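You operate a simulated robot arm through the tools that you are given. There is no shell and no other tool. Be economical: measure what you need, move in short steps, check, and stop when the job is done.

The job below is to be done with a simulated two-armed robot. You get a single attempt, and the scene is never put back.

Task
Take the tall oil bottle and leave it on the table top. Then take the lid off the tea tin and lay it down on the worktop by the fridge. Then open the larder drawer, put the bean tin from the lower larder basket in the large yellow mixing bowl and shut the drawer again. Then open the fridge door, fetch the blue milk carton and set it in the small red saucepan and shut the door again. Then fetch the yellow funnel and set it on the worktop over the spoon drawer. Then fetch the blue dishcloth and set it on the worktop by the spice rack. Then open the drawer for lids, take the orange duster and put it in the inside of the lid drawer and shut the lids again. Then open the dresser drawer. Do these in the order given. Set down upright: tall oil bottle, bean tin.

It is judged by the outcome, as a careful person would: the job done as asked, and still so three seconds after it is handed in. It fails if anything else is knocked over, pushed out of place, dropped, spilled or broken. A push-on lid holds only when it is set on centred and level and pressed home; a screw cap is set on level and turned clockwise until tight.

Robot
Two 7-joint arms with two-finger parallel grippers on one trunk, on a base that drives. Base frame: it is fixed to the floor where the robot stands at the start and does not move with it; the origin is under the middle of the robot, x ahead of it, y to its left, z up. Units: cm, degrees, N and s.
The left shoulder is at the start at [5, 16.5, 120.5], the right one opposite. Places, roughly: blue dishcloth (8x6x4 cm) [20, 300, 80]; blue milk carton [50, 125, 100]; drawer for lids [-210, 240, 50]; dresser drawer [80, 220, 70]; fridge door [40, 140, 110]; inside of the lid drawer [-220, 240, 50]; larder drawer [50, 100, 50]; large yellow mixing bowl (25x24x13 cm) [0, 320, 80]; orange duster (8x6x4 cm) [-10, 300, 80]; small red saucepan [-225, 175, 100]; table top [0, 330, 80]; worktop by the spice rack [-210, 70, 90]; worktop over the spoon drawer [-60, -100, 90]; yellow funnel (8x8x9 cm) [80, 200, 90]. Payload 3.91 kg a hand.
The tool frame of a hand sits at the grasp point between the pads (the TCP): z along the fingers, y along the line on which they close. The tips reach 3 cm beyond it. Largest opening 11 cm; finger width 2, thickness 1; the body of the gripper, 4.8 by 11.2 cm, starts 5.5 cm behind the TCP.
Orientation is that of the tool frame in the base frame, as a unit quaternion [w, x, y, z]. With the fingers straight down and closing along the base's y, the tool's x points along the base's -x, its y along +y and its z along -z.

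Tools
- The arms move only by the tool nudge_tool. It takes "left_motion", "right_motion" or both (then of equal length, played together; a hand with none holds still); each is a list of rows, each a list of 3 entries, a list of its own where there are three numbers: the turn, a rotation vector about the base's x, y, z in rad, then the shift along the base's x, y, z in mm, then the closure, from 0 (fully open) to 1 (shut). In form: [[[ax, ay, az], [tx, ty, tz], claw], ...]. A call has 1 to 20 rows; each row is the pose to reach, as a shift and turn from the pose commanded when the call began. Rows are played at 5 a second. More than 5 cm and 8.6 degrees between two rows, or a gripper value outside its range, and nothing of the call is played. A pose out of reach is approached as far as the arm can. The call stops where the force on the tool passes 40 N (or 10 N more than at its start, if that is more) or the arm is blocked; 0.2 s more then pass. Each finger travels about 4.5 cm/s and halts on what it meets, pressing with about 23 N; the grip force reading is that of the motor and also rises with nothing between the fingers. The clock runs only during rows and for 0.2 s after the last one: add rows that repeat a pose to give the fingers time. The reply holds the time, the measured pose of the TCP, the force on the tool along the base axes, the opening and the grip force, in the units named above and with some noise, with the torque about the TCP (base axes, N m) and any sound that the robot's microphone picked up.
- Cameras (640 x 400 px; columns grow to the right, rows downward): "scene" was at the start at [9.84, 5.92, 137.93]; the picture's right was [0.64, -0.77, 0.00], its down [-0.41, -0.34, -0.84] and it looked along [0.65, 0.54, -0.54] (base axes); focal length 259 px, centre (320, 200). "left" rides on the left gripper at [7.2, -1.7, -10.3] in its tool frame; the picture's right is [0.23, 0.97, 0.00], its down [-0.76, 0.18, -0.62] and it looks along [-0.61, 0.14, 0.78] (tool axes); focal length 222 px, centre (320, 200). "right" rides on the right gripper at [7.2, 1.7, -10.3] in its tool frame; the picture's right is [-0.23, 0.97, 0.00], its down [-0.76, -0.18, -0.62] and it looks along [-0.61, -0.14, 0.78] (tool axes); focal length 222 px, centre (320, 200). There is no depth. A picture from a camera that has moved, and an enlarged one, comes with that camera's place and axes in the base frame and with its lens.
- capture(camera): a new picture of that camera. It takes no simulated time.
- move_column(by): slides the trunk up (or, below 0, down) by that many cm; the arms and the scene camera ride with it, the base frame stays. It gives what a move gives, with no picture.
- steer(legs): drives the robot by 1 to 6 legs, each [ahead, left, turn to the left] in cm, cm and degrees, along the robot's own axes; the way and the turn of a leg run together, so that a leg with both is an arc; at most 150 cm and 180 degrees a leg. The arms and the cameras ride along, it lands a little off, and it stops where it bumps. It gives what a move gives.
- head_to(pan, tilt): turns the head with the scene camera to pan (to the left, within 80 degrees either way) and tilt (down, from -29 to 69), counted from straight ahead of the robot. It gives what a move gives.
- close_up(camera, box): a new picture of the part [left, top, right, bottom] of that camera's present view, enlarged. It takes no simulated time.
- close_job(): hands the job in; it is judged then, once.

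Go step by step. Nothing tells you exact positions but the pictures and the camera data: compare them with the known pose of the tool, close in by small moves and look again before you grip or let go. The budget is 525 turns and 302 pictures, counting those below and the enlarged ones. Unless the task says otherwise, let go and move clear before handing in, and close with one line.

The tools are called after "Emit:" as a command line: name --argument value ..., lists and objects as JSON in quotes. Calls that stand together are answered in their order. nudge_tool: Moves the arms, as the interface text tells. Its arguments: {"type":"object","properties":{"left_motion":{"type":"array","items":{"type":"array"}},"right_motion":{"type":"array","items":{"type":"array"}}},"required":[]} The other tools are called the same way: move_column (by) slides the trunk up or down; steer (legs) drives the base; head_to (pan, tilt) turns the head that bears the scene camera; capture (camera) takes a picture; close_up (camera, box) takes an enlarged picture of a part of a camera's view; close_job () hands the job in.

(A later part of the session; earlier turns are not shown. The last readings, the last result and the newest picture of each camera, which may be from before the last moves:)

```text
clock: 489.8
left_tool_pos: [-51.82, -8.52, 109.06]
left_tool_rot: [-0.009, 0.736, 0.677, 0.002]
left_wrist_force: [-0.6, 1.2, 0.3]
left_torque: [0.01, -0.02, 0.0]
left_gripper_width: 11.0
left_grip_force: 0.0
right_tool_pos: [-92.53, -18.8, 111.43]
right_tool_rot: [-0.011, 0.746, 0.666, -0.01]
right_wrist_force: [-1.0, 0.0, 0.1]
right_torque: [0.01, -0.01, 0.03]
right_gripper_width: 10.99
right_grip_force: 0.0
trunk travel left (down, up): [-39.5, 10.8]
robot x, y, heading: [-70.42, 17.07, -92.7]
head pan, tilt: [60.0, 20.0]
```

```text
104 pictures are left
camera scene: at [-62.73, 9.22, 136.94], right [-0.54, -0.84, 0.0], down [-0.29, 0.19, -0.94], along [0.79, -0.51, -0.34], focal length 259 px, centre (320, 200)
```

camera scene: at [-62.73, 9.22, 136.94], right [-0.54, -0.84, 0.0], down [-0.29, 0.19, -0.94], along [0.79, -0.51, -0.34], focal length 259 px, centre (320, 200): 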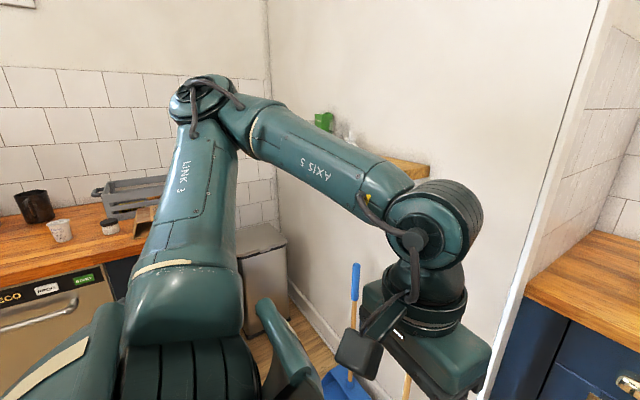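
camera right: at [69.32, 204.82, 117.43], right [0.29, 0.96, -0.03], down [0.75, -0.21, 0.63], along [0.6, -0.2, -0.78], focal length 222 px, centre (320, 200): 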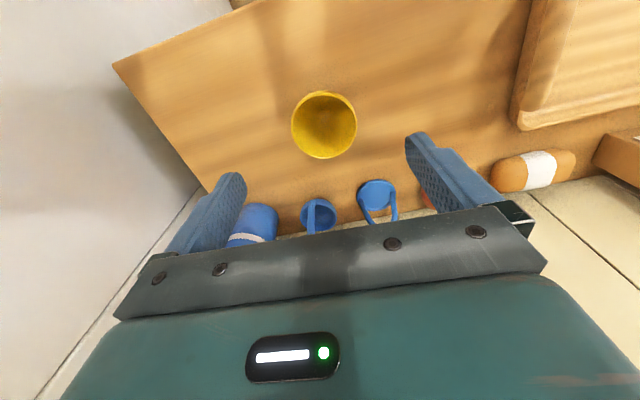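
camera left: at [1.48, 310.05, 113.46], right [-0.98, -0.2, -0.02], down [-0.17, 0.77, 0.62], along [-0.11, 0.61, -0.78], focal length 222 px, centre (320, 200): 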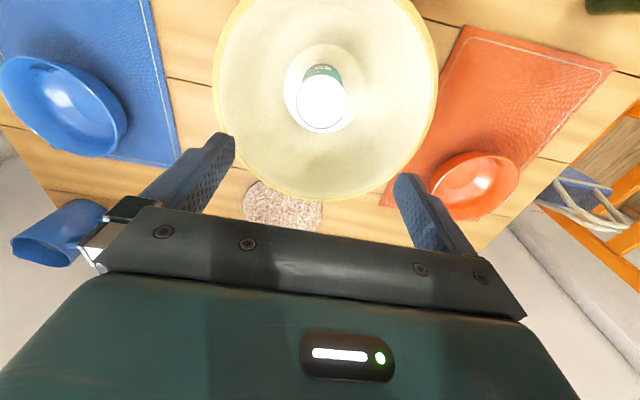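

The dustpan and broom still stand by the wall, so nothing is disturbed. I'm turning round and heading to the table.

Emit:
steer --legs '[[0, 0, 180], [120, 0, 2.7], [108, -68, 0]]'

Emit:
head_to --pan -10 --tilt 40

Emit:
capture --camera "scene"

```text
clock: 509.3
left_tool_pos: [-14.7, 268.4, 109.14]
left_tool_rot: [-0.002, -0.676, 0.737, -0.009]
left_wrist_force: [0.5, -0.7, -0.2]
left_torque: [-0.01, 0.0, 0.01]
left_gripper_width: 11.0
left_grip_force: 0.1
right_tool_pos: [25.93, 278.7, 111.47]
right_tool_rot: [0.01, -0.665, 0.747, -0.011]
right_wrist_force: [1.5, -0.2, 0.0]
right_torque: [0.02, -0.01, -0.01]
right_gripper_width: 11.0
right_grip_force: 0.0
trunk travel left (down, up): [-39.5, 10.8]
robot x, y, heading: [3.34, 242.83, 87.4]
head pan, tilt: [60.0, 20.0]
```

```text
clock: 510.7
left_tool_pos: [-14.79, 268.63, 109.0]
left_tool_rot: [-0.002, -0.677, 0.736, -0.009]
left_wrist_force: [0.8, -0.6, -0.2]
left_torque: [-0.02, -0.01, 0.01]
left_gripper_width: 10.98
left_grip_force: 0.1
right_tool_pos: [25.75, 278.71, 111.41]
right_tool_rot: [0.01, -0.665, 0.747, -0.011]
right_wrist_force: [-0.4, -0.5, -0.3]
right_torque: [0.02, -0.02, -0.01]
right_gripper_width: 10.99
right_grip_force: 0.1
trunk travel left (down, up): [-39.5, 10.8]
robot x, y, heading: [3.81, 243.01, 87.3]
head pan, tilt: [-10.0, 40.0]
```

```text
103 pictures are left
camera scene: at [5.87, 254.38, 133.8], right [0.98, -0.22, 0.0], down [-0.14, -0.63, -0.77], along [0.17, 0.75, -0.64], focal length 259 px, centre (320, 200)
```

scene: 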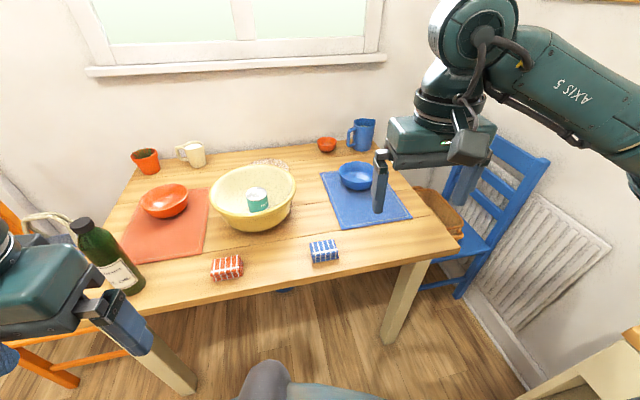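

The dishcloth is at about (17, 299.4). I'll move closer and bring the right hand over it.

Emit:
steer --legs '[[5, 0, 0]]'

Emit:
nudge_tool --right_motion '[[[0, 0, 0.04], [-22, 38, 0], 0], [[0, 0, 0.08], [-44, 78, 0], 0], [[0, 0, 0.117], [-66, 118, 0], 0], [[0, 0, 0.117], [-86, 155, -10], 0], [[0, 0, 0.117], [-86, 157, -50], 0], [[0, 0, 0.117], [-86, 157, -95], 0], [[0, 0, 0.117], [-86, 157, -140], 0], [[0, 0, 0.117], [-86, 157, -180], 0], [[0, 0, 0.117], [-86, 157, -180], 0]]'

Emit:
capture --camera "right"

Emit:
close_up --camera "scene" --box '[220, 140, 420, 290]'

```text
clock: 511.6
left_tool_pos: [-14.34, 273.58, 109.0]
left_tool_rot: [-0.002, -0.675, 0.737, -0.01]
left_wrist_force: [-0.1, 0.6, -0.6]
left_torque: [-0.03, 0.02, 0.0]
left_gripper_width: 11.0
left_grip_force: 0.2
right_tool_pos: [26.24, 283.72, 111.33]
right_tool_rot: [0.01, -0.665, 0.747, -0.011]
right_wrist_force: [0.1, 0.8, 0.0]
right_torque: [-0.01, -0.02, -0.03]
right_gripper_width: 10.98
right_grip_force: 0.0
trunk travel left (down, up): [-39.5, 10.8]
robot x, y, heading: [4.04, 248.22, 87.2]
head pan, tilt: [-10.0, 40.0]
```

```text
clock: 513.6
left_tool_pos: [-14.32, 273.37, 109.14]
left_tool_rot: [-0.004, -0.675, 0.738, -0.008]
left_wrist_force: [0.3, -0.5, -0.7]
left_torque: [0.01, 0.02, 0.0]
left_gripper_width: 10.99
left_grip_force: 0.1
right_tool_pos: [17.53, 299.54, 93.49]
right_tool_rot: [-0.01, 0.707, -0.707, 0.009]
right_wrist_force: [0.8, 0.2, -0.3]
right_torque: [0.01, 0.0, 0.02]
right_gripper_width: 11.0
right_grip_force: 0.0
trunk travel left (down, up): [-39.5, 10.8]
robot x, y, heading: [4.2, 248.09, 87.2]
head pan, tilt: [-10.0, 40.0]
```

```text
102 pictures are left
camera right: at [15.53, 292.29, 103.76], right [-0.97, 0.23, -0.03], down [0.16, 0.76, 0.63], along [0.16, 0.61, -0.78], focal length 222 px, centre (320, 200)
```

right: 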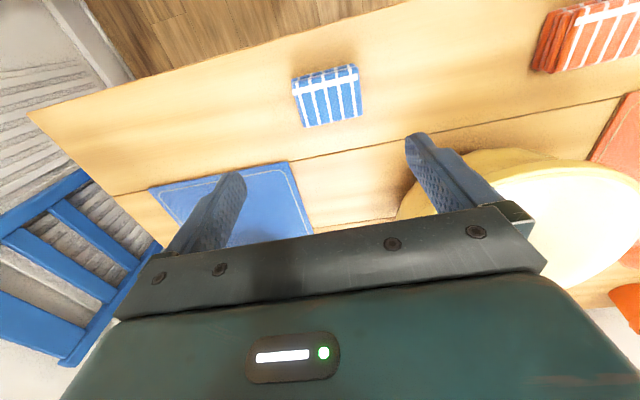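

```text
2.67 times, centred on (320, 215) of scene
camera zoom: at [6.13, 259.33, 133.8], right [0.98, -0.22, 0.0], down [-0.14, -0.63, -0.77], along [0.17, 0.75, -0.64], focal length 691 px, centre (320, 160)
```

zoom: 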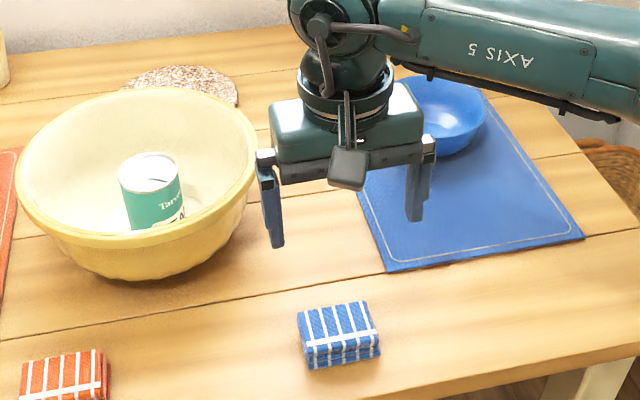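

Emit:
nudge_tool --right_motion '[[[0, 0, 0], [-6, -5, -40], 0], [[0, 0, 0], [-6, -5, -80], 0], [[0, 0, 0], [-6, -5, -120], 0], [[0, 0, 0], [-6, -5, -147], 0], [[0, 0, 0], [-6, -5, -147], 0.2], [[0, 0, 0], [-6, -5, -147], 0.5], [[0, 0, 0], [-6, -5, -147], 1], [[0, 0, 0], [-6, -5, -147], 1], [[0, 0, 0], [-6, -5, -147], 1]]'

Emit:
close_up --camera "scene" --box '[220, 140, 420, 290]'

```text
clock: 515.6
left_tool_pos: [-14.51, 273.44, 109.12]
left_tool_rot: [-0.002, -0.676, 0.737, -0.009]
left_wrist_force: [0.4, 0.9, 0.2]
left_torque: [-0.02, 0.01, 0.0]
left_gripper_width: 10.99
left_grip_force: 0.1
right_tool_pos: [17.08, 298.83, 78.5]
right_tool_rot: [0.011, -0.707, 0.708, -0.011]
right_wrist_force: [-1.0, 1.0, -0.7]
right_torque: [0.0, -0.02, -0.02]
right_gripper_width: 7.38
right_grip_force: 23.4
trunk travel left (down, up): [-39.5, 10.8]
robot x, y, heading: [4.01, 248.18, 87.1]
head pan, tilt: [-10.0, 40.0]
```

```text
2.67 times, centred on (320, 215) of scene
camera zoom: at [6.13, 259.34, 133.8], right [0.98, -0.22, 0.0], down [-0.14, -0.63, -0.77], along [0.17, 0.75, -0.64], focal length 691 px, centre (320, 160)
```

zoom: 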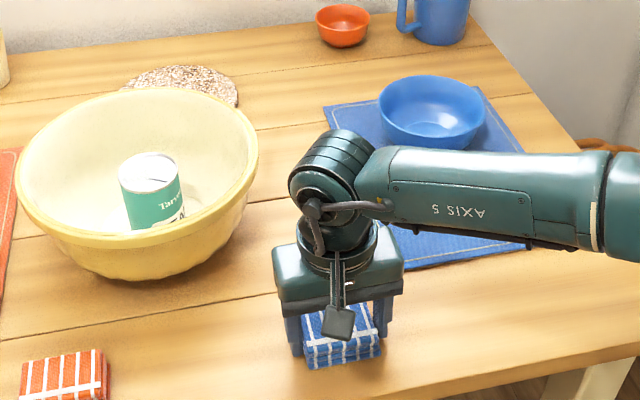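

The cloth is held. I'll lift it and carry it to the worktop by the spice rack.

Emit:
nudge_tool --right_motion '[[[0, 0, 0], [0, 0, 30], 1], [[0, 0, 0], [0, 0, 75], 1], [[0, 0, 0], [0, 0, 120], 1], [[0, 0, 0], [0, 0, 165], 1], [[0, 0, 0], [0, 0, 210], 1], [[0, 0, 0], [0, 0, 250], 1], [[0, 0, 0], [10, -40, 270], 1], [[0, 0, 0], [20, -80, 280], 1], [[0, 0, 0], [30, -120, 280], 1], [[0, 0, 0], [40, -160, 280], 1], [[0, 0, 0], [40, -160, 280], 1]]'

Emit:
steer --legs '[[-45, 0, 0], [0, 0, 93], [95, 0, 0], [0, 140, 0], [0, 8, 0]]'

Emit:
head_to --pan -10 --tilt 30

Emit:
capture --camera "scene"

```text
clock: 518.0
left_tool_pos: [-14.37, 273.48, 109.11]
left_tool_rot: [-0.001, -0.676, 0.737, -0.009]
left_wrist_force: [0.1, -0.1, -0.9]
left_torque: [0.02, 0.04, -0.03]
left_gripper_width: 11.0
left_grip_force: 0.1
right_tool_pos: [21.2, 282.72, 106.96]
right_tool_rot: [0.011, -0.707, 0.707, -0.01]
right_wrist_force: [0.5, -0.3, 0.0]
right_torque: [-0.01, 0.0, 0.01]
right_gripper_width: 7.36
right_grip_force: 22.7
trunk travel left (down, up): [-39.5, 10.8]
robot x, y, heading: [3.65, 248.42, 87.2]
head pan, tilt: [-10.0, 40.0]
```

```text
clock: 536.6
left_tool_pos: [-120.8, 34.43, 109.13]
left_tool_rot: [-0.005, 1.0, -0.029, 0.008]
left_wrist_force: [1.1, -0.4, -0.9]
left_torque: [0.01, -0.02, -0.02]
left_gripper_width: 10.99
left_grip_force: 0.1
right_tool_pos: [-131.36, 69.64, 107.07]
right_tool_rot: [-0.015, 1.0, 0.014, 0.0]
right_wrist_force: [0.2, -0.3, -0.9]
right_torque: [0.04, 0.03, 0.05]
right_gripper_width: 7.29
right_grip_force: 23.3
trunk travel left (down, up): [-39.5, 10.8]
robot x, y, heading: [-95.65, 53.96, 178.5]
head pan, tilt: [-10.0, 40.0]
```

```text
clock: 537.3
left_tool_pos: [-120.87, 34.57, 109.08]
left_tool_rot: [-0.005, 1.0, -0.029, 0.008]
left_wrist_force: [0.2, -0.7, 0.3]
left_torque: [0.0, 0.0, -0.02]
left_gripper_width: 11.03
left_grip_force: 0.1
right_tool_pos: [-131.2, 69.78, 106.98]
right_tool_rot: [-0.016, 1.0, 0.013, 0.0]
right_wrist_force: [-0.5, -0.3, -1.0]
right_torque: [0.0, -0.02, 0.0]
right_gripper_width: 7.32
right_grip_force: 23.0
trunk travel left (down, up): [-39.5, 10.8]
robot x, y, heading: [-95.75, 53.9, 178.8]
head pan, tilt: [-10.0, 30.0]
```

```text
99 pictures are left
camera scene: at [-107.64, 55.75, 135.33], right [0.19, 0.98, 0.0], down [0.49, -0.1, -0.87], along [-0.85, 0.17, -0.5], focal length 259 px, centre (320, 200)
```

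scene: 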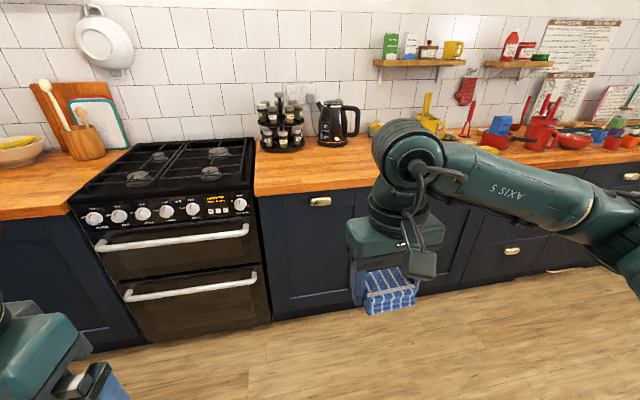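

Emit:
steer --legs '[[64, 0, 1]]'

Emit:
nudge_tool --right_motion '[[[0, 0, 0], [-40, 5, 0], 1], [[0, 0, 0], [-80, 10, 0], 1], [[0, 0, 0], [-120, 15, 0], 1], [[0, 0, 0], [-150, 20, 0], 1], [[0, 0, 0], [-150, 20, -40], 1], [[0, 0, 0], [-150, 20, -80], 1], [[0, 0, 0], [-150, 20, -105], 1], [[0, 0, 0], [-150, 20, -105], 1]]'

Emit:
capture --camera "scene"

```text
clock: 540.9
left_tool_pos: [-184.15, 34.75, 109.0]
left_tool_rot: [-0.005, 1.0, -0.019, 0.008]
left_wrist_force: [0.9, -0.4, -0.1]
left_torque: [0.03, -0.02, 0.04]
left_gripper_width: 11.0
left_grip_force: 0.1
right_tool_pos: [-195.28, 69.8, 106.95]
right_tool_rot: [-0.015, 1.0, 0.025, 0.0]
right_wrist_force: [-0.1, -0.1, -1.4]
right_torque: [-0.03, -0.01, -0.03]
right_gripper_width: 7.33
right_grip_force: 22.8
trunk travel left (down, up): [-39.5, 10.8]
robot x, y, heading: [-159.61, 54.19, -180.1]
head pan, tilt: [-10.0, 30.0]
```

```text
clock: 542.7
left_tool_pos: [-184.21, 34.7, 109.05]
left_tool_rot: [-0.005, 1.0, -0.019, 0.008]
left_wrist_force: [0.4, 0.0, -0.2]
left_torque: [0.03, -0.01, 0.03]
left_gripper_width: 11.01
left_grip_force: 0.0
right_tool_pos: [-210.12, 71.56, 96.51]
right_tool_rot: [-0.015, 1.0, 0.024, -0.001]
right_wrist_force: [-0.3, 0.0, -0.4]
right_torque: [0.01, 0.01, 0.01]
right_gripper_width: 7.32
right_grip_force: 22.6
trunk travel left (down, up): [-39.5, 10.8]
robot x, y, heading: [-159.27, 54.35, -180.0]
head pan, tilt: [-10.0, 30.0]
```

```text
98 pictures are left
camera scene: at [-171.36, 56.14, 135.34], right [0.17, 0.98, 0.0], down [0.49, -0.09, -0.87], along [-0.85, 0.15, -0.5], focal length 259 px, centre (320, 200)
```

scene: 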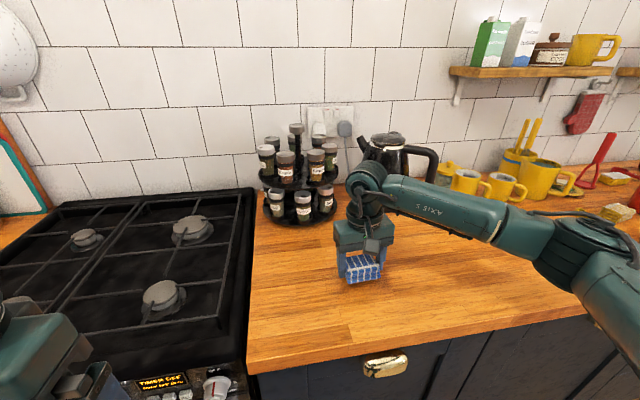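

It's right in front of the spice rack over clear worktop. I'll lower to contact.

Emit:
nudge_tool --right_motion '[[[0, 0, 0], [0, 0, -5], 1], [[0, 0, 0], [0, 0, -10], 1], [[0, 0, 0], [0, 0, -14], 1], [[0, 0, 0], [0, 0, -14], 1]]'

```text
clock: 543.7
left_tool_pos: [-184.15, 34.63, 109.04]
left_tool_rot: [-0.004, 1.0, -0.019, 0.009]
left_wrist_force: [-0.7, -0.2, -0.4]
left_torque: [-0.01, 0.01, -0.03]
left_gripper_width: 11.0
left_grip_force: 0.1
right_tool_pos: [-210.11, 71.71, 95.06]
right_tool_rot: [-0.015, 1.0, 0.024, 0.0]
right_wrist_force: [0.6, 0.2, -0.7]
right_torque: [0.0, -0.02, -0.01]
right_gripper_width: 7.36
right_grip_force: 22.9
trunk travel left (down, up): [-39.5, 10.8]
robot x, y, heading: [-159.81, 54.03, -180.0]
head pan, tilt: [-10.0, 30.0]
```

Emit:
nudge_tool --right_motion '[[[0, 0, 0], [0, 0, -3], 1], [[0, 0, 0], [0, 0, -6], 1], [[0, 0, 0], [0, 0, -6], 1]]'

```text
clock: 544.5
left_tool_pos: [-184.2, 34.75, 108.99]
left_tool_rot: [-0.005, 1.0, -0.019, 0.008]
left_wrist_force: [-0.4, 0.5, -0.5]
left_torque: [0.01, -0.02, -0.01]
left_gripper_width: 10.98
left_grip_force: 0.1
right_tool_pos: [-210.23, 71.65, 94.52]
right_tool_rot: [-0.014, 1.0, 0.025, -0.002]
right_wrist_force: [-0.3, -0.2, 0.5]
right_torque: [0.01, 0.0, 0.02]
right_gripper_width: 7.32
right_grip_force: 23.2
trunk travel left (down, up): [-39.5, 10.8]
robot x, y, heading: [-159.97, 54.82, -179.9]
head pan, tilt: [-10.0, 30.0]
```

Emit:
nudge_tool --right_motion '[[[0, 0, 0], [0, 0, -2], 1], [[0, 0, 0], [0, 0, -5], 1], [[0, 0, 0], [0, 0, -5], 1]]'

```text
clock: 545.3
left_tool_pos: [-184.05, 34.75, 109.15]
left_tool_rot: [-0.005, 1.0, -0.019, 0.006]
left_wrist_force: [-0.6, 0.1, -0.4]
left_torque: [0.04, -0.01, -0.02]
left_gripper_width: 10.98
left_grip_force: 0.1
right_tool_pos: [-210.26, 71.72, 94.28]
right_tool_rot: [-0.014, 1.0, 0.025, -0.004]
right_wrist_force: [2.0, 3.8, 20.1]
right_torque: [-0.67, -0.31, 0.09]
right_gripper_width: 7.34
right_grip_force: 23.4
trunk travel left (down, up): [-39.5, 10.8]
robot x, y, heading: [-159.48, 54.18, -180.0]
head pan, tilt: [-10.0, 30.0]
```

It touched. I'll ease off, release and rise.

Emit:
nudge_tool --right_motion '[[[0, 0, 0], [0, 0, 3], 1], [[0, 0, 0], [0, 0, 3], 0.7], [[0, 0, 0], [0, 0, 3], 0.3], [[0, 0, 0], [0, 0, 3], 0], [[0, 0, 0], [0, 0, 3], 0], [[0, 0, 0], [0, 0, 40], 0], [[0, 0, 0], [0, 0, 85], 0], [[0, 0, 0], [0, 0, 130], 0], [[0, 0, 0], [40, 0, 150], 0], [[0, 0, 0], [80, 0, 150], 0], [[0, 0, 0], [120, 0, 150], 0], [[0, 0, 0], [120, 0, 150], 0]]'

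Emit:
close_up --camera "scene" --box '[220, 100, 460, 320]'

```text
clock: 547.9
left_tool_pos: [-184.13, 34.63, 109.07]
left_tool_rot: [-0.005, 1.0, -0.018, 0.008]
left_wrist_force: [0.8, -0.6, -0.1]
left_torque: [0.0, 0.03, -0.02]
left_gripper_width: 10.99
left_grip_force: 0.1
right_tool_pos: [-198.28, 71.62, 109.1]
right_tool_rot: [-0.015, 1.0, 0.025, 0.0]
right_wrist_force: [0.4, -0.2, 0.2]
right_torque: [0.03, 0.02, -0.05]
right_gripper_width: 11.01
right_grip_force: 0.0
trunk travel left (down, up): [-39.5, 10.8]
robot x, y, heading: [-159.53, 54.46, -179.9]
head pan, tilt: [-10.0, 30.0]
```

```text
1.82 times, centred on (340, 210) of scene
camera zoom: at [-171.38, 56.13, 135.33], right [0.17, 0.98, 0.0], down [0.49, -0.09, -0.87], along [-0.85, 0.15, -0.5], focal length 471 px, centre (284, 182)
```

zoom: 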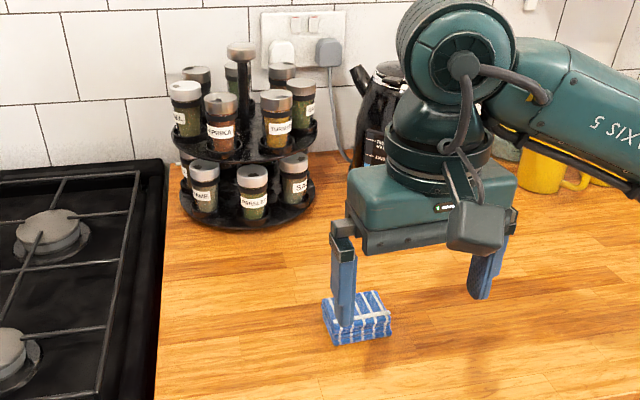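

The dishcloth is placed by the spice rack. Next I go along to the drawers near y 240 and look for the lid drawer.

Emit:
steer --legs '[[-50, 0, 0], [0, -145, 0], [0, -25, 0]]'

Emit:
head_to --pan 0 --tilt 40

Emit:
capture --camera "scene"

```text
clock: 559.1
left_tool_pos: [-136.95, 206.36, 109.22]
left_tool_rot: [-0.004, 1.0, -0.013, 0.007]
left_wrist_force: [0.4, 1.4, 0.2]
left_torque: [-0.02, 0.0, 0.0]
left_gripper_width: 10.99
left_grip_force: 0.0
right_tool_pos: [-151.6, 243.17, 108.98]
right_tool_rot: [-0.014, 0.999, 0.03, 0.0]
right_wrist_force: [0.7, -0.2, 0.4]
right_torque: [-0.01, 0.0, 0.0]
right_gripper_width: 11.0
right_grip_force: 0.1
trunk travel left (down, up): [-39.5, 10.8]
robot x, y, heading: [-112.42, 226.23, -179.5]
head pan, tilt: [-10.0, 30.0]
```

```text
clock: 559.8
left_tool_pos: [-136.85, 206.22, 109.12]
left_tool_rot: [-0.005, 1.0, -0.014, 0.008]
left_wrist_force: [-0.7, 0.3, 0.6]
left_torque: [0.01, 0.01, -0.01]
left_gripper_width: 11.01
left_grip_force: 0.1
right_tool_pos: [-151.51, 243.12, 109.02]
right_tool_rot: [-0.015, 0.999, 0.03, -0.001]
right_wrist_force: [-0.6, -0.9, 0.2]
right_torque: [0.0, 0.01, 0.0]
right_gripper_width: 11.01
right_grip_force: 0.0
trunk travel left (down, up): [-39.5, 10.8]
robot x, y, heading: [-112.41, 226.28, -179.4]
head pan, tilt: [0.0, 40.0]
```

```text
96 pictures are left
camera scene: at [-123.92, 226.37, 133.8], right [-0.01, 1.0, 0.0], down [0.64, 0.01, -0.77], along [-0.77, -0.01, -0.64], focal length 259 px, centre (320, 200)
```

scene: 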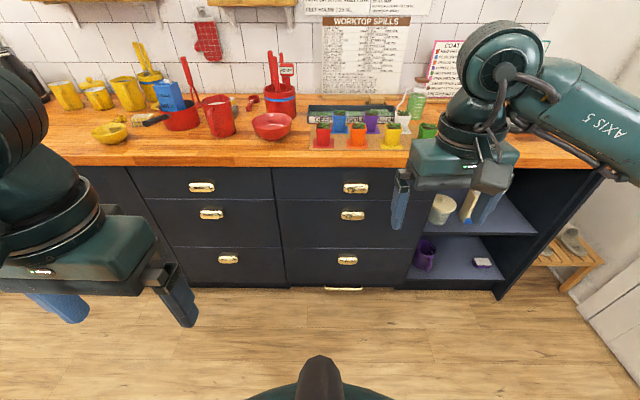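

There are three drawers in this column at y ≈ 237. I'll zoom in for labels.

Emit:
close_up --camera "scene" --box '[260, 150, 430, 300]'

```text
2.67 times, centred on (345, 225) of scene
camera zoom: at [-123.92, 226.37, 133.8], right [-0.01, 1.0, 0.0], down [0.64, 0.01, -0.77], along [-0.77, -0.01, -0.64], focal length 691 px, centre (253, 133)
```

zoom: 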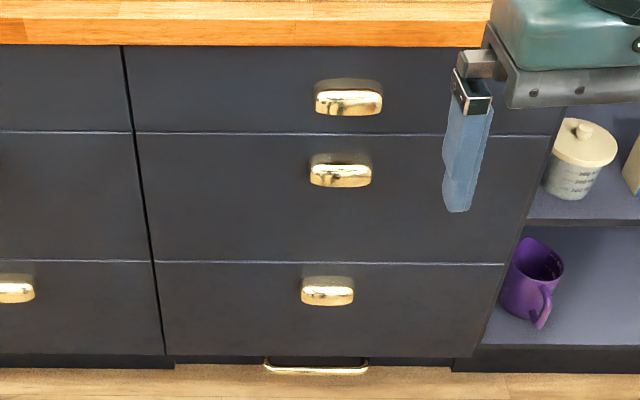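

No labels, so I'll open the second drawer first and check for lids inside. I'm turning the right hand forward and lowering the trunk.

Emit:
nudge_tool --right_motion '[[[0, 0.14, 0], [-6, -5, -12], 0], [[0, 0.28, 0], [-12, -10, -24], 0], [[0, 0.42, 0], [-18, -15, -36], 0], [[0, 0.56, 0], [-24, -20, -48], 0], [[0, 0.7, 0], [-30, -25, -60], 0], [[0, 0.84, 0], [-36, -30, -72], 0], [[0, 0.98, 0], [-42, -35, -84], 0], [[0, 1.12, 0], [-48, -40, -96], 0], [[0, 1.26, 0], [-54, -45, -108], 0], [[0, 1.396, 0], [-60, -50, -120], 0], [[0, 1.396, 0], [-60, -50, -120], 0]]'

Emit:
move_column --by -28.5

Emit:
capture --camera "scene"

Emit:
capture --camera "right"

```text
clock: 562.2
left_tool_pos: [-136.92, 206.45, 109.08]
left_tool_rot: [-0.005, 1.0, -0.013, 0.008]
left_wrist_force: [-0.1, 0.9, -0.1]
left_torque: [0.01, 0.02, 0.02]
left_gripper_width: 11.0
left_grip_force: 0.0
right_tool_pos: [-157.07, 235.82, 98.3]
right_tool_rot: [-0.033, 0.766, 0.012, -0.642]
right_wrist_force: [0.3, 0.3, 0.0]
right_torque: [-0.02, 0.01, 0.02]
right_gripper_width: 11.02
right_grip_force: 0.2
right hand out of reach, approached as far as the arm can: row 10, 11
trunk travel left (down, up): [-39.5, 10.8]
robot x, y, heading: [-112.29, 226.73, -179.4]
head pan, tilt: [0.0, 40.0]
```

```text
clock: 565.1
left_tool_pos: [-136.91, 206.35, 80.57]
left_tool_rot: [-0.005, 1.0, -0.013, 0.009]
left_wrist_force: [0.5, -0.6, -0.2]
left_torque: [0.01, 0.02, 0.02]
left_gripper_width: 11.02
left_grip_force: 0.0
right_tool_pos: [-157.08, 235.69, 69.84]
right_tool_rot: [-0.032, 0.766, 0.014, -0.642]
right_wrist_force: [0.2, -0.4, 0.5]
right_torque: [0.01, 0.0, 0.02]
right_gripper_width: 10.99
right_grip_force: 0.0
trunk travel left (down, up): [-11.0, 39.3]
robot x, y, heading: [-112.36, 226.07, -179.4]
head pan, tilt: [0.0, 40.0]
```

```text
94 pictures are left
camera scene: at [-123.92, 226.37, 105.3], right [-0.01, 1.0, 0.0], down [0.64, 0.01, -0.77], along [-0.77, -0.01, -0.64], focal length 259 px, centre (320, 200)
```

scene: 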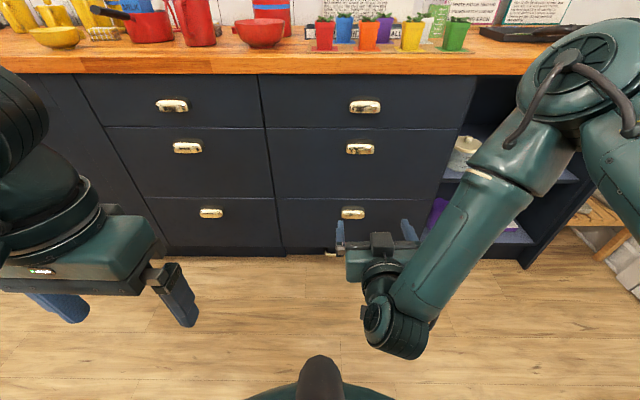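

```text
93 pictures are left
camera right: at [-145.72, 234.19, 64.36], right [-0.06, -0.99, 0.16], down [0.48, 0.11, 0.87], along [-0.87, 0.13, 0.47], focal length 222 px, centre (320, 200)
```

right: 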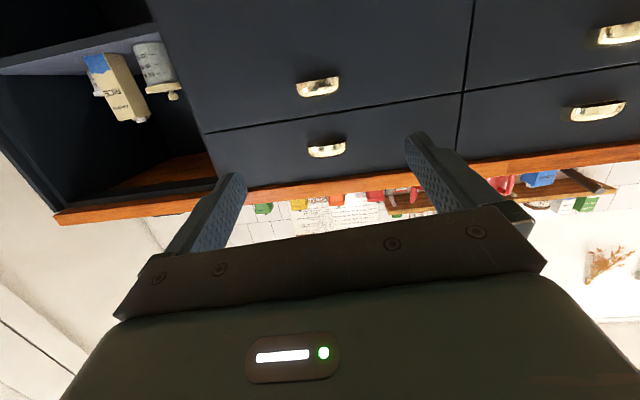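

The handle is at about (−196.5, 237.4, z 66). I'm aligning and driving in.

Emit:
move_column --by -3.2

Emit:
steer --legs '[[29, -1.6, 0]]'

Emit:
capture --camera "right"

Emit:
close_up --camera "scene" --box '[290, 80, 450, 240]'

```text
clock: 565.9
left_tool_pos: [-136.96, 206.29, 77.29]
left_tool_rot: [-0.005, 1.0, -0.014, 0.008]
left_wrist_force: [-0.8, 0.3, 0.5]
left_torque: [-0.01, -0.05, -0.01]
left_gripper_width: 11.0
left_grip_force: 0.2
right_tool_pos: [-157.15, 235.83, 66.59]
right_tool_rot: [-0.031, 0.765, 0.013, -0.643]
right_wrist_force: [-0.3, 0.9, 0.2]
right_torque: [0.0, 0.01, 0.01]
right_gripper_width: 11.0
right_grip_force: 0.1
trunk travel left (down, up): [-7.8, 42.5]
robot x, y, heading: [-112.67, 226.2, -179.0]
head pan, tilt: [0.0, 40.0]
```

```text
clock: 567.8
left_tool_pos: [-164.57, 208.01, 77.39]
left_tool_rot: [-0.005, 1.0, -0.017, 0.007]
left_wrist_force: [0.0, 0.2, 0.1]
left_torque: [-0.01, -0.03, -0.01]
left_gripper_width: 11.01
left_grip_force: 0.0
right_tool_pos: [-184.55, 237.57, 66.56]
right_tool_rot: [-0.034, 0.766, 0.01, -0.642]
right_wrist_force: [-0.2, 0.0, 0.3]
right_torque: [0.03, 0.01, -0.03]
right_gripper_width: 11.01
right_grip_force: 0.0
trunk travel left (down, up): [-7.8, 42.5]
robot x, y, heading: [-140.35, 227.28, -179.9]
head pan, tilt: [0.0, 40.0]
```

```text
92 pictures are left
camera right: at [-173.19, 235.85, 61.16], right [-0.07, -0.98, 0.16], down [0.49, 0.11, 0.87], along [-0.87, 0.14, 0.47], focal length 222 px, centre (320, 200)
```

right: 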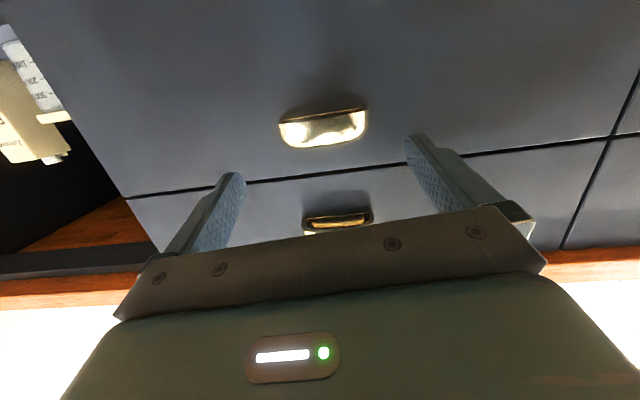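

```text
2.50 times, centred on (370, 160) of scene
camera zoom: at [-151.45, 227.85, 102.1], right [0.0, 1.0, 0.0], down [0.64, 0.0, -0.77], along [-0.77, 0.0, -0.64], focal length 647 px, centre (195, 300)
```

zoom: 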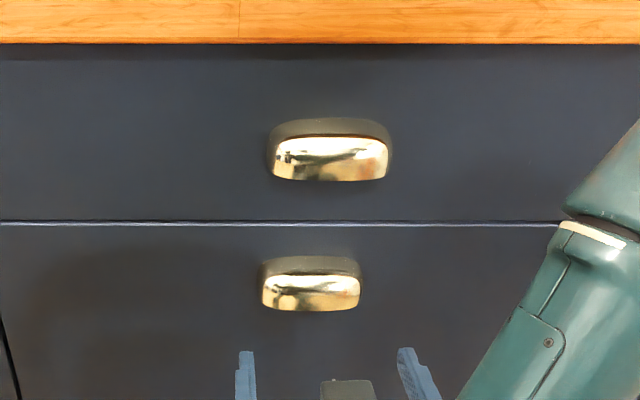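

Emit:
steer --legs '[[8, -0.3, 0]]'

Emit:
close_up --camera "scene" --box '[290, 80, 450, 240]'

```text
clock: 568.9
left_tool_pos: [-172.86, 208.23, 77.41]
left_tool_rot: [-0.005, 1.0, -0.019, 0.008]
left_wrist_force: [-0.7, -0.9, 0.0]
left_torque: [-0.01, 0.01, 0.0]
left_gripper_width: 11.01
left_grip_force: 0.0
right_tool_pos: [-192.71, 237.85, 66.65]
right_tool_rot: [-0.035, 0.766, 0.009, -0.642]
right_wrist_force: [0.0, 0.3, -0.1]
right_torque: [0.01, -0.01, -0.04]
right_gripper_width: 10.99
right_grip_force: 0.0
trunk travel left (down, up): [-7.8, 42.5]
robot x, y, heading: [-148.05, 227.72, -180.0]
head pan, tilt: [0.0, 40.0]
```

```text
2.50 times, centred on (370, 160) of scene
camera zoom: at [-159.64, 228.15, 102.1], right [0.0, 1.0, 0.0], down [0.64, 0.0, -0.77], along [-0.77, 0.0, -0.64], focal length 647 px, centre (195, 300)
```

zoom: 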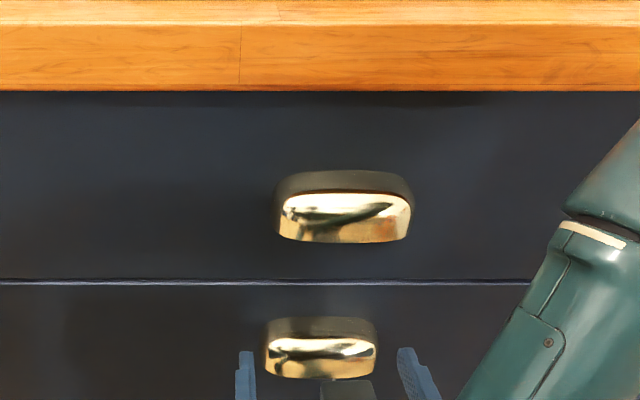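

The fingers line up either side of the pull. A bit further in, then I close.

Emit:
steer --legs '[[2.3, 0, 0]]'

Emit:
nudge_tool --right_motion '[[[0, 0, 0], [0, 0, 0], 0.15], [[0, 0, 0], [0, 0, 0], 0.3], [[0, 0, 0], [0, 0, 0], 0.6], [[0, 0, 0], [0, 0, 0], 1], [[0, 0, 0], [0, 0, 0], 1]]'

Emit:
nudge_tool --right_motion '[[[0, 0, 0], [5, 0, 0], 1], [[0, 0, 0], [15, 0, 0], 1], [[0, 0, 0], [30, 0, 0], 1], [[0, 0, 0], [30, 0, 0], 1]]'

Emit:
capture --camera "scene"

```text
clock: 569.7
left_tool_pos: [-175.09, 208.11, 77.48]
left_tool_rot: [-0.005, 1.0, -0.018, 0.008]
left_wrist_force: [-0.3, -0.3, -0.6]
left_torque: [0.0, -0.03, 0.0]
left_gripper_width: 10.99
left_grip_force: 0.2
right_tool_pos: [-195.04, 237.8, 66.73]
right_tool_rot: [-0.036, 0.766, 0.009, -0.642]
right_wrist_force: [0.3, 1.9, -1.0]
right_torque: [-0.05, 0.02, 0.02]
right_gripper_width: 11.02
right_grip_force: 0.1
trunk travel left (down, up): [-7.8, 42.5]
robot x, y, heading: [-150.5, 227.76, -180.0]
head pan, tilt: [0.0, 40.0]
```

```text
clock: 570.9
left_tool_pos: [-175.13, 208.24, 77.43]
left_tool_rot: [-0.006, 1.0, -0.019, 0.008]
left_wrist_force: [0.3, 0.8, -0.3]
left_torque: [0.01, 0.01, 0.03]
left_gripper_width: 11.04
left_grip_force: 0.1
right_tool_pos: [-195.11, 237.79, 66.71]
right_tool_rot: [-0.034, 0.766, 0.01, -0.642]
right_wrist_force: [-3.0, -2.9, -0.3]
right_torque: [-0.39, 0.01, 1.03]
right_gripper_width: 9.53
right_grip_force: 45.0
trunk travel left (down, up): [-7.8, 42.5]
robot x, y, heading: [-150.4, 228.0, -180.2]
head pan, tilt: [0.0, 40.0]
```

```text
clock: 571.9
left_tool_pos: [-175.17, 208.13, 77.37]
left_tool_rot: [-0.004, 1.0, -0.018, 0.009]
left_wrist_force: [0.3, 0.6, -0.4]
left_torque: [-0.03, 0.02, 0.02]
left_gripper_width: 10.99
left_grip_force: 0.1
right_tool_pos: [-191.99, 237.81, 66.67]
right_tool_rot: [-0.034, 0.765, 0.01, -0.643]
right_wrist_force: [-0.8, -10.4, 4.4]
right_torque: [-0.53, 0.48, 0.15]
right_gripper_width: 9.53
right_grip_force: 45.3
trunk travel left (down, up): [-7.8, 42.5]
robot x, y, heading: [-150.56, 227.81, -180.0]
head pan, tilt: [0.0, 40.0]
```

```text
89 pictures are left
camera scene: at [-161.9, 228.08, 102.11], right [0.0, 1.0, 0.0], down [0.64, 0.0, -0.77], along [-0.77, 0.0, -0.64], focal length 259 px, centre (320, 200)
```

scene: 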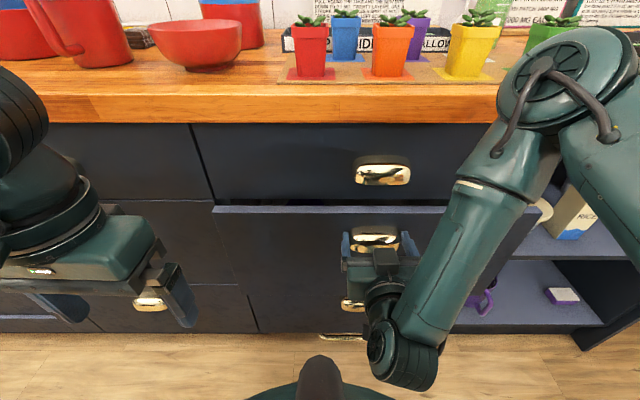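

It's opening, so I'll drive back to draw it out.

Emit:
steer --legs '[[-18, 0, 0]]'

Emit:
steer --legs '[[-10, 0, 0]]'

Emit:
capture --camera "scene"

```text
clock: 573.4
left_tool_pos: [-157.22, 208.29, 77.37]
left_tool_rot: [-0.005, 1.0, -0.019, 0.008]
left_wrist_force: [0.0, -0.1, -0.3]
left_torque: [-0.03, -0.01, -0.03]
left_gripper_width: 11.0
left_grip_force: 0.2
right_tool_pos: [-173.87, 237.81, 66.65]
right_tool_rot: [-0.033, 0.765, 0.009, -0.643]
right_wrist_force: [2.7, -17.8, 8.1]
right_torque: [-1.02, -0.55, 1.45]
right_gripper_width: 9.51
right_grip_force: 45.2
trunk travel left (down, up): [-7.8, 42.5]
robot x, y, heading: [-132.67, 228.17, 179.8]
head pan, tilt: [0.0, 40.0]
```

```text
clock: 574.5
left_tool_pos: [-146.92, 208.27, 77.5]
left_tool_rot: [-0.004, 1.0, -0.019, 0.008]
left_wrist_force: [1.0, -0.2, -0.2]
left_torque: [0.04, 0.01, -0.01]
left_gripper_width: 10.99
left_grip_force: 0.0
right_tool_pos: [-163.66, 237.79, 66.74]
right_tool_rot: [-0.031, 0.766, 0.01, -0.643]
right_wrist_force: [3.3, 7.3, 8.6]
right_torque: [-1.49, -0.58, 0.79]
right_gripper_width: 9.51
right_grip_force: 44.7
trunk travel left (down, up): [-7.8, 42.5]
robot x, y, heading: [-122.43, 227.4, -179.9]
head pan, tilt: [0.0, 40.0]
```

```text
88 pictures are left
camera scene: at [-133.71, 228.21, 102.12], right [0.0, 1.0, 0.0], down [0.64, 0.0, -0.77], along [-0.77, 0.0, -0.64], focal length 259 px, centre (320, 200)
```

scene: 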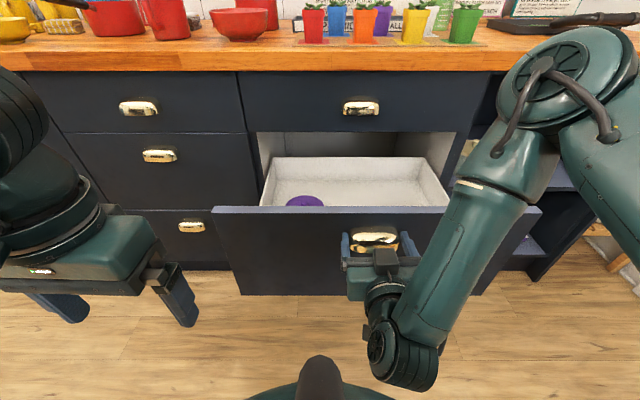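

The drawer is about 31 cm open, and something purple is inside. I'll let go, back off and raise the trunk for a look in.

Emit:
nudge_tool --right_motion '[[[0, 0, 0], [0, 0, 0], 0.7], [[0, 0, 0], [0, 0, 0], 0.3], [[0, 0, 0], [0, 0, 0], 0], [[0, 0, 0], [0, 0, 0], 0]]'

Emit:
steer --legs '[[-15, 0, 0]]'

Emit:
move_column --by 36

Emit:
close_up --camera "scene" --box '[200, 100, 520, 300]'

```text
clock: 575.5
left_tool_pos: [-146.93, 208.34, 77.49]
left_tool_rot: [-0.004, 1.0, -0.018, 0.007]
left_wrist_force: [-0.1, -0.4, -0.9]
left_torque: [0.0, 0.04, 0.02]
left_gripper_width: 10.99
left_grip_force: 0.0
right_tool_pos: [-163.81, 237.73, 66.54]
right_tool_rot: [-0.031, 0.766, 0.011, -0.642]
right_wrist_force: [0.5, -0.8, -0.4]
right_torque: [-0.04, -0.01, -0.02]
right_gripper_width: 11.0
right_grip_force: 0.1
trunk travel left (down, up): [-7.8, 42.5]
robot x, y, heading: [-122.26, 228.29, -180.1]
head pan, tilt: [0.0, 40.0]
```

```text
clock: 576.9
left_tool_pos: [-132.07, 208.28, 77.41]
left_tool_rot: [-0.005, 1.0, -0.019, 0.008]
left_wrist_force: [0.3, 0.2, -0.1]
left_torque: [0.01, 0.03, -0.01]
left_gripper_width: 11.02
left_grip_force: 0.1
right_tool_pos: [-148.92, 237.76, 66.57]
right_tool_rot: [-0.031, 0.766, 0.01, -0.642]
right_wrist_force: [0.0, 0.5, -0.3]
right_torque: [0.0, -0.04, 0.02]
right_gripper_width: 11.04
right_grip_force: 0.0
trunk travel left (down, up): [-7.8, 42.5]
robot x, y, heading: [-107.7, 228.09, -180.1]
head pan, tilt: [0.0, 40.0]
```

```text
clock: 580.4
left_tool_pos: [-132.15, 208.15, 113.43]
left_tool_rot: [-0.004, 1.0, -0.019, 0.008]
left_wrist_force: [-0.4, -0.3, 0.8]
left_torque: [-0.01, 0.01, -0.01]
left_gripper_width: 10.98
left_grip_force: 0.1
right_tool_pos: [-148.83, 237.89, 102.56]
right_tool_rot: [-0.031, 0.766, 0.01, -0.643]
right_wrist_force: [-0.7, 0.2, 0.2]
right_torque: [0.0, 0.01, 0.01]
right_gripper_width: 10.99
right_grip_force: 0.0
trunk travel left (down, up): [-43.8, 6.5]
robot x, y, heading: [-107.33, 228.09, -179.8]
head pan, tilt: [0.0, 40.0]
```

```text
2.00 times, centred on (360, 200) of scene
camera zoom: at [-118.92, 228.19, 138.1], right [0.0, 1.0, 0.0], down [0.64, 0.0, -0.77], along [-0.77, 0.0, -0.64], focal length 518 px, centre (240, 200)
```

zoom: 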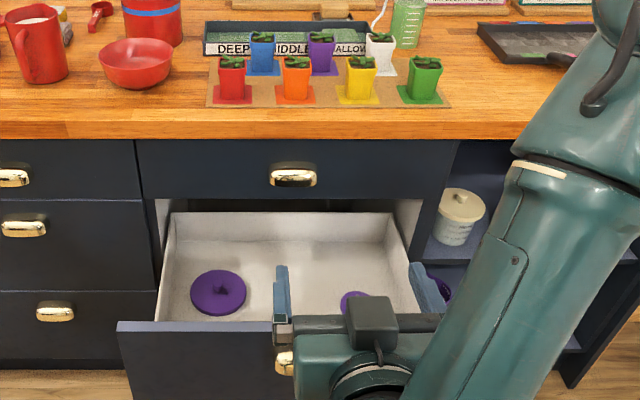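

Purple lids are inside, so this is the lid drawer. I'll fold the right hand down and go to the table for the orange duster.

Emit:
nudge_tool --right_motion '[[[0, -0.14, 0], [8, 5, 6], 0], [[0, -0.28, 0], [16, 10, 12], 0], [[0, -0.42, 0], [24, 15, 18], 0], [[0, -0.56, 0], [32, 20, 24], 0], [[0, -0.7, 0], [40, 25, 30], 0], [[0, -0.84, 0], [48, 30, 36], 0], [[0, -0.98, 0], [56, 35, 42], 0], [[0, -1.12, 0], [64, 40, 48], 0], [[0, -1.26, 0], [72, 45, 54], 0], [[0, -1.396, 0], [80, 50, 60], 0], [[0, -1.396, 0], [80, 50, 60], 0]]'

Emit:
steer --legs '[[-30, 0, 0], [0, 0, -90], [15, -52, 0]]'

Emit:
head_to --pan -10 --tilt 40

Emit:
capture --camera "scene"

```text
clock: 582.8
left_tool_pos: [-132.15, 208.34, 113.41]
left_tool_rot: [-0.005, 1.0, -0.018, 0.008]
left_wrist_force: [0.5, -0.4, -0.1]
left_torque: [0.01, 0.02, -0.03]
left_gripper_width: 11.0
left_grip_force: 0.1
right_tool_pos: [-140.91, 242.91, 108.7]
right_tool_rot: [-0.017, 0.999, 0.029, 0.0]
right_wrist_force: [0.7, 0.8, 0.3]
right_torque: [0.0, 0.03, 0.0]
right_gripper_width: 11.0
right_grip_force: 0.1
trunk travel left (down, up): [-43.8, 6.5]
robot x, y, heading: [-107.32, 227.91, -179.8]
head pan, tilt: [0.0, 40.0]
```

```text
clock: 591.3
left_tool_pos: [-47.22, 268.64, 113.44]
left_tool_rot: [0.002, 0.711, -0.703, 0.009]
left_wrist_force: [0.9, 0.5, -0.3]
left_torque: [0.01, 0.0, 0.01]
left_gripper_width: 11.01
left_grip_force: 0.1
right_tool_pos: [-13.04, 279.3, 108.62]
right_tool_rot: [-0.013, 0.743, -0.669, 0.013]
right_wrist_force: [0.3, 0.4, 0.3]
right_torque: [0.03, 0.03, 0.03]
right_gripper_width: 11.01
right_grip_force: 0.1
trunk travel left (down, up): [-43.8, 6.5]
robot x, y, heading: [-26.1, 244.94, 92.5]
head pan, tilt: [0.0, 40.0]
```

```text
clock: 592.1
left_tool_pos: [-47.19, 268.58, 113.4]
left_tool_rot: [0.001, 0.711, -0.703, 0.01]
left_wrist_force: [0.3, -0.1, -0.2]
left_torque: [0.0, -0.01, 0.02]
left_gripper_width: 10.99
left_grip_force: 0.2
right_tool_pos: [-13.15, 279.22, 108.71]
right_tool_rot: [-0.012, 0.742, -0.67, 0.013]
right_wrist_force: [0.5, -0.1, 0.3]
right_torque: [-0.03, 0.02, 0.01]
right_gripper_width: 11.02
right_grip_force: 0.0
trunk travel left (down, up): [-43.8, 6.5]
robot x, y, heading: [-26.6, 245.16, 93.0]
head pan, tilt: [-10.0, 40.0]
```

```text
86 pictures are left
camera scene: at [-25.31, 256.63, 138.1], right [0.99, -0.12, 0.0], down [-0.08, -0.64, -0.77], along [0.09, 0.76, -0.64], focal length 259 px, centre (320, 200)
```

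scene: 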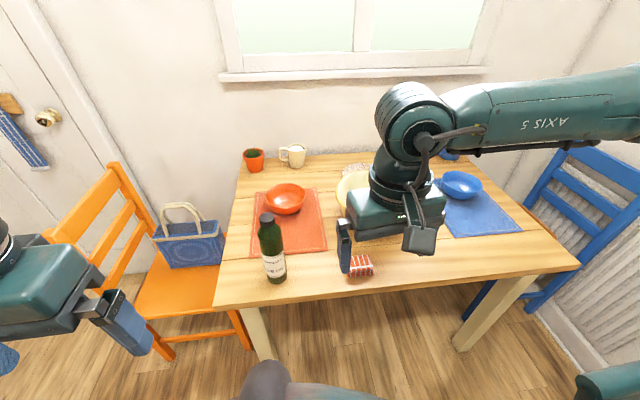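

Emit:
nudge_tool --right_motion '[[[0, 0, -0.03], [10, 45, 0], 0], [[0, 0, -0.06], [20, 90, 0], 0], [[0, 0, -0.1], [30, 135, 0], 0], [[0, 0, -0.1], [40, 180, 0], 0], [[0, 0, -0.1], [43, 196, -30], 0], [[0, 0, -0.1], [43, 196, -75], 0], [[0, 0, -0.1], [43, 196, -120], 0], [[0, 0, -0.1], [43, 196, -150], 0], [[0, 0, -0.1], [43, 196, -150], 0]]'

Emit:
capture --camera "right"

Emit:
close_up --camera "scene" --box '[240, 130, 460, 300]'

```text
clock: 594.1
left_tool_pos: [-47.13, 268.53, 113.4]
left_tool_rot: [0.002, 0.711, -0.703, 0.009]
left_wrist_force: [0.1, 0.1, -0.1]
left_torque: [-0.05, 0.0, -0.02]
left_gripper_width: 11.02
left_grip_force: 0.0
right_tool_pos: [-8.7, 298.84, 93.48]
right_tool_rot: [-0.012, 0.708, -0.706, 0.013]
right_wrist_force: [0.2, 0.1, 1.6]
right_torque: [0.0, 0.02, 0.01]
right_gripper_width: 10.98
right_grip_force: 0.1
trunk travel left (down, up): [-43.8, 6.5]
robot x, y, heading: [-26.31, 244.91, 92.8]
head pan, tilt: [-10.0, 40.0]
```

```text
85 pictures are left
camera right: at [-10.64, 291.55, 103.73], right [-0.97, 0.22, -0.03], down [0.15, 0.76, 0.63], along [0.17, 0.61, -0.78], focal length 222 px, centre (320, 200)
```

right: 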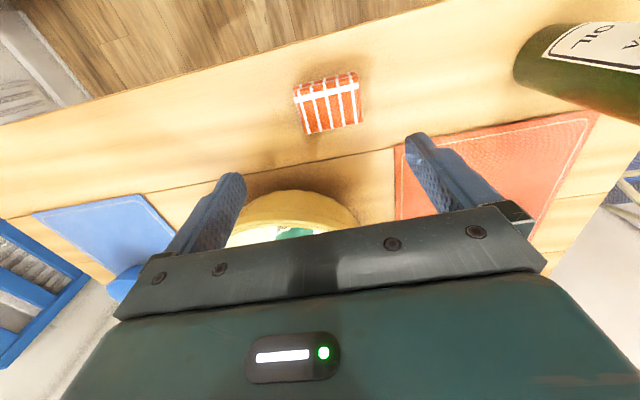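

```text
2.35 times, centred on (350, 215) of scene
camera zoom: at [-25.31, 256.62, 138.1], right [0.99, -0.12, 0.0], down [-0.08, -0.64, -0.77], along [0.09, 0.76, -0.64], focal length 609 px, centre (249, 165)
```

zoom: 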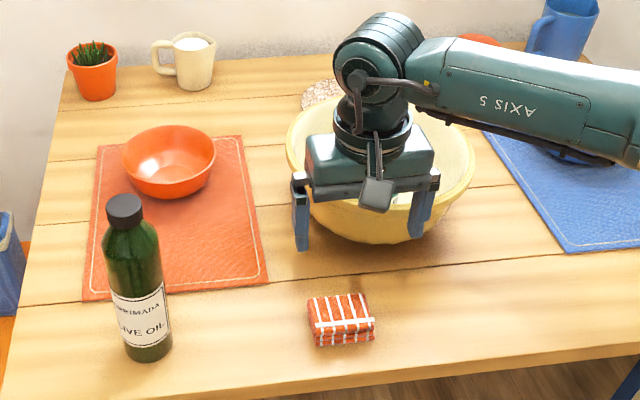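

Emit:
nudge_tool --right_motion '[[[0, 0, 0], [-5, -3, -40], 0], [[0, 0, 0], [-5, -3, -80], 0], [[0, 0, 0], [-5, -3, -120], 0], [[0, 0, 0], [-5, -3, -148], 0], [[0, 0, 0], [-5, -3, -148], 0.2], [[0, 0, 0], [-5, -3, -148], 0.5], [[0, 0, 0], [-5, -3, -148], 1], [[0, 0, 0], [-5, -3, -148], 1], [[0, 0, 0], [-5, -3, -148], 1]]'

Emit:
nudge_tool --right_motion '[[[0, 0, 0], [0, 0, 30], 1], [[0, 0, 0], [0, 0, 75], 1], [[0, 0, 0], [0, 0, 120], 1], [[0, 0, 0], [0, 0, 165], 1], [[0, 0, 0], [0, 0, 210], 1], [[0, 0, 0], [0, 0, 250], 1], [[0, 0, 0], [-5, -40, 270], 1], [[0, 0, 0], [-10, -80, 270], 1], [[0, 0, 0], [-10, -120, 270], 1], [[0, 0, 0], [-10, -160, 270], 1], [[0, 0, 0], [-10, -160, 270], 1]]'

Emit:
capture --camera "scene"

```text
clock: 596.1
left_tool_pos: [-47.12, 268.74, 113.38]
left_tool_rot: [0.002, 0.712, -0.703, 0.01]
left_wrist_force: [-0.2, 0.8, -0.1]
left_torque: [0.03, -0.01, -0.03]
left_gripper_width: 10.99
left_grip_force: 0.1
right_tool_pos: [-9.33, 298.27, 79.08]
right_tool_rot: [-0.011, 0.708, -0.706, 0.014]
right_wrist_force: [1.1, 0.0, 0.4]
right_torque: [-0.02, 0.05, -0.02]
right_gripper_width: 7.33
right_grip_force: 23.1
trunk travel left (down, up): [-43.8, 6.5]
robot x, y, heading: [-26.58, 245.22, 92.8]
head pan, tilt: [-10.0, 40.0]
```

```text
clock: 598.5
left_tool_pos: [-47.19, 268.71, 113.5]
left_tool_rot: [0.002, 0.711, -0.703, 0.01]
left_wrist_force: [0.6, 0.6, -0.3]
left_torque: [0.0, 0.03, 0.01]
left_gripper_width: 11.0
left_grip_force: 0.1
right_tool_pos: [-10.04, 282.55, 105.69]
right_tool_rot: [-0.012, 0.709, -0.705, 0.013]
right_wrist_force: [-0.6, 0.5, -0.4]
right_torque: [0.02, 0.02, 0.03]
right_gripper_width: 7.32
right_grip_force: 23.3
trunk travel left (down, up): [-43.8, 6.5]
robot x, y, heading: [-26.47, 245.4, 92.9]
head pan, tilt: [-10.0, 40.0]
```

```text
83 pictures are left
camera scene: at [-25.3, 256.66, 138.1], right [0.99, -0.12, 0.0], down [-0.08, -0.64, -0.77], along [0.09, 0.76, -0.64], focal length 259 px, centre (320, 200)
```

scene: 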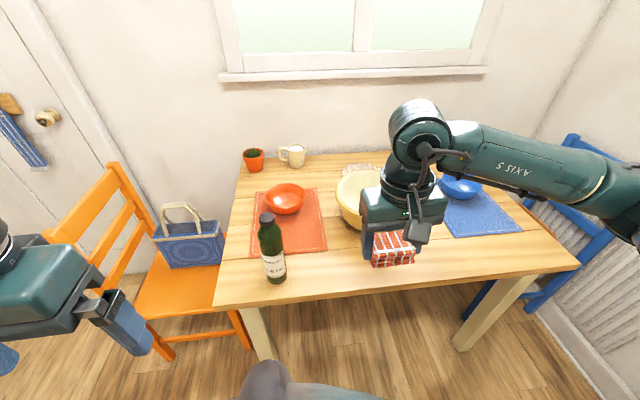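

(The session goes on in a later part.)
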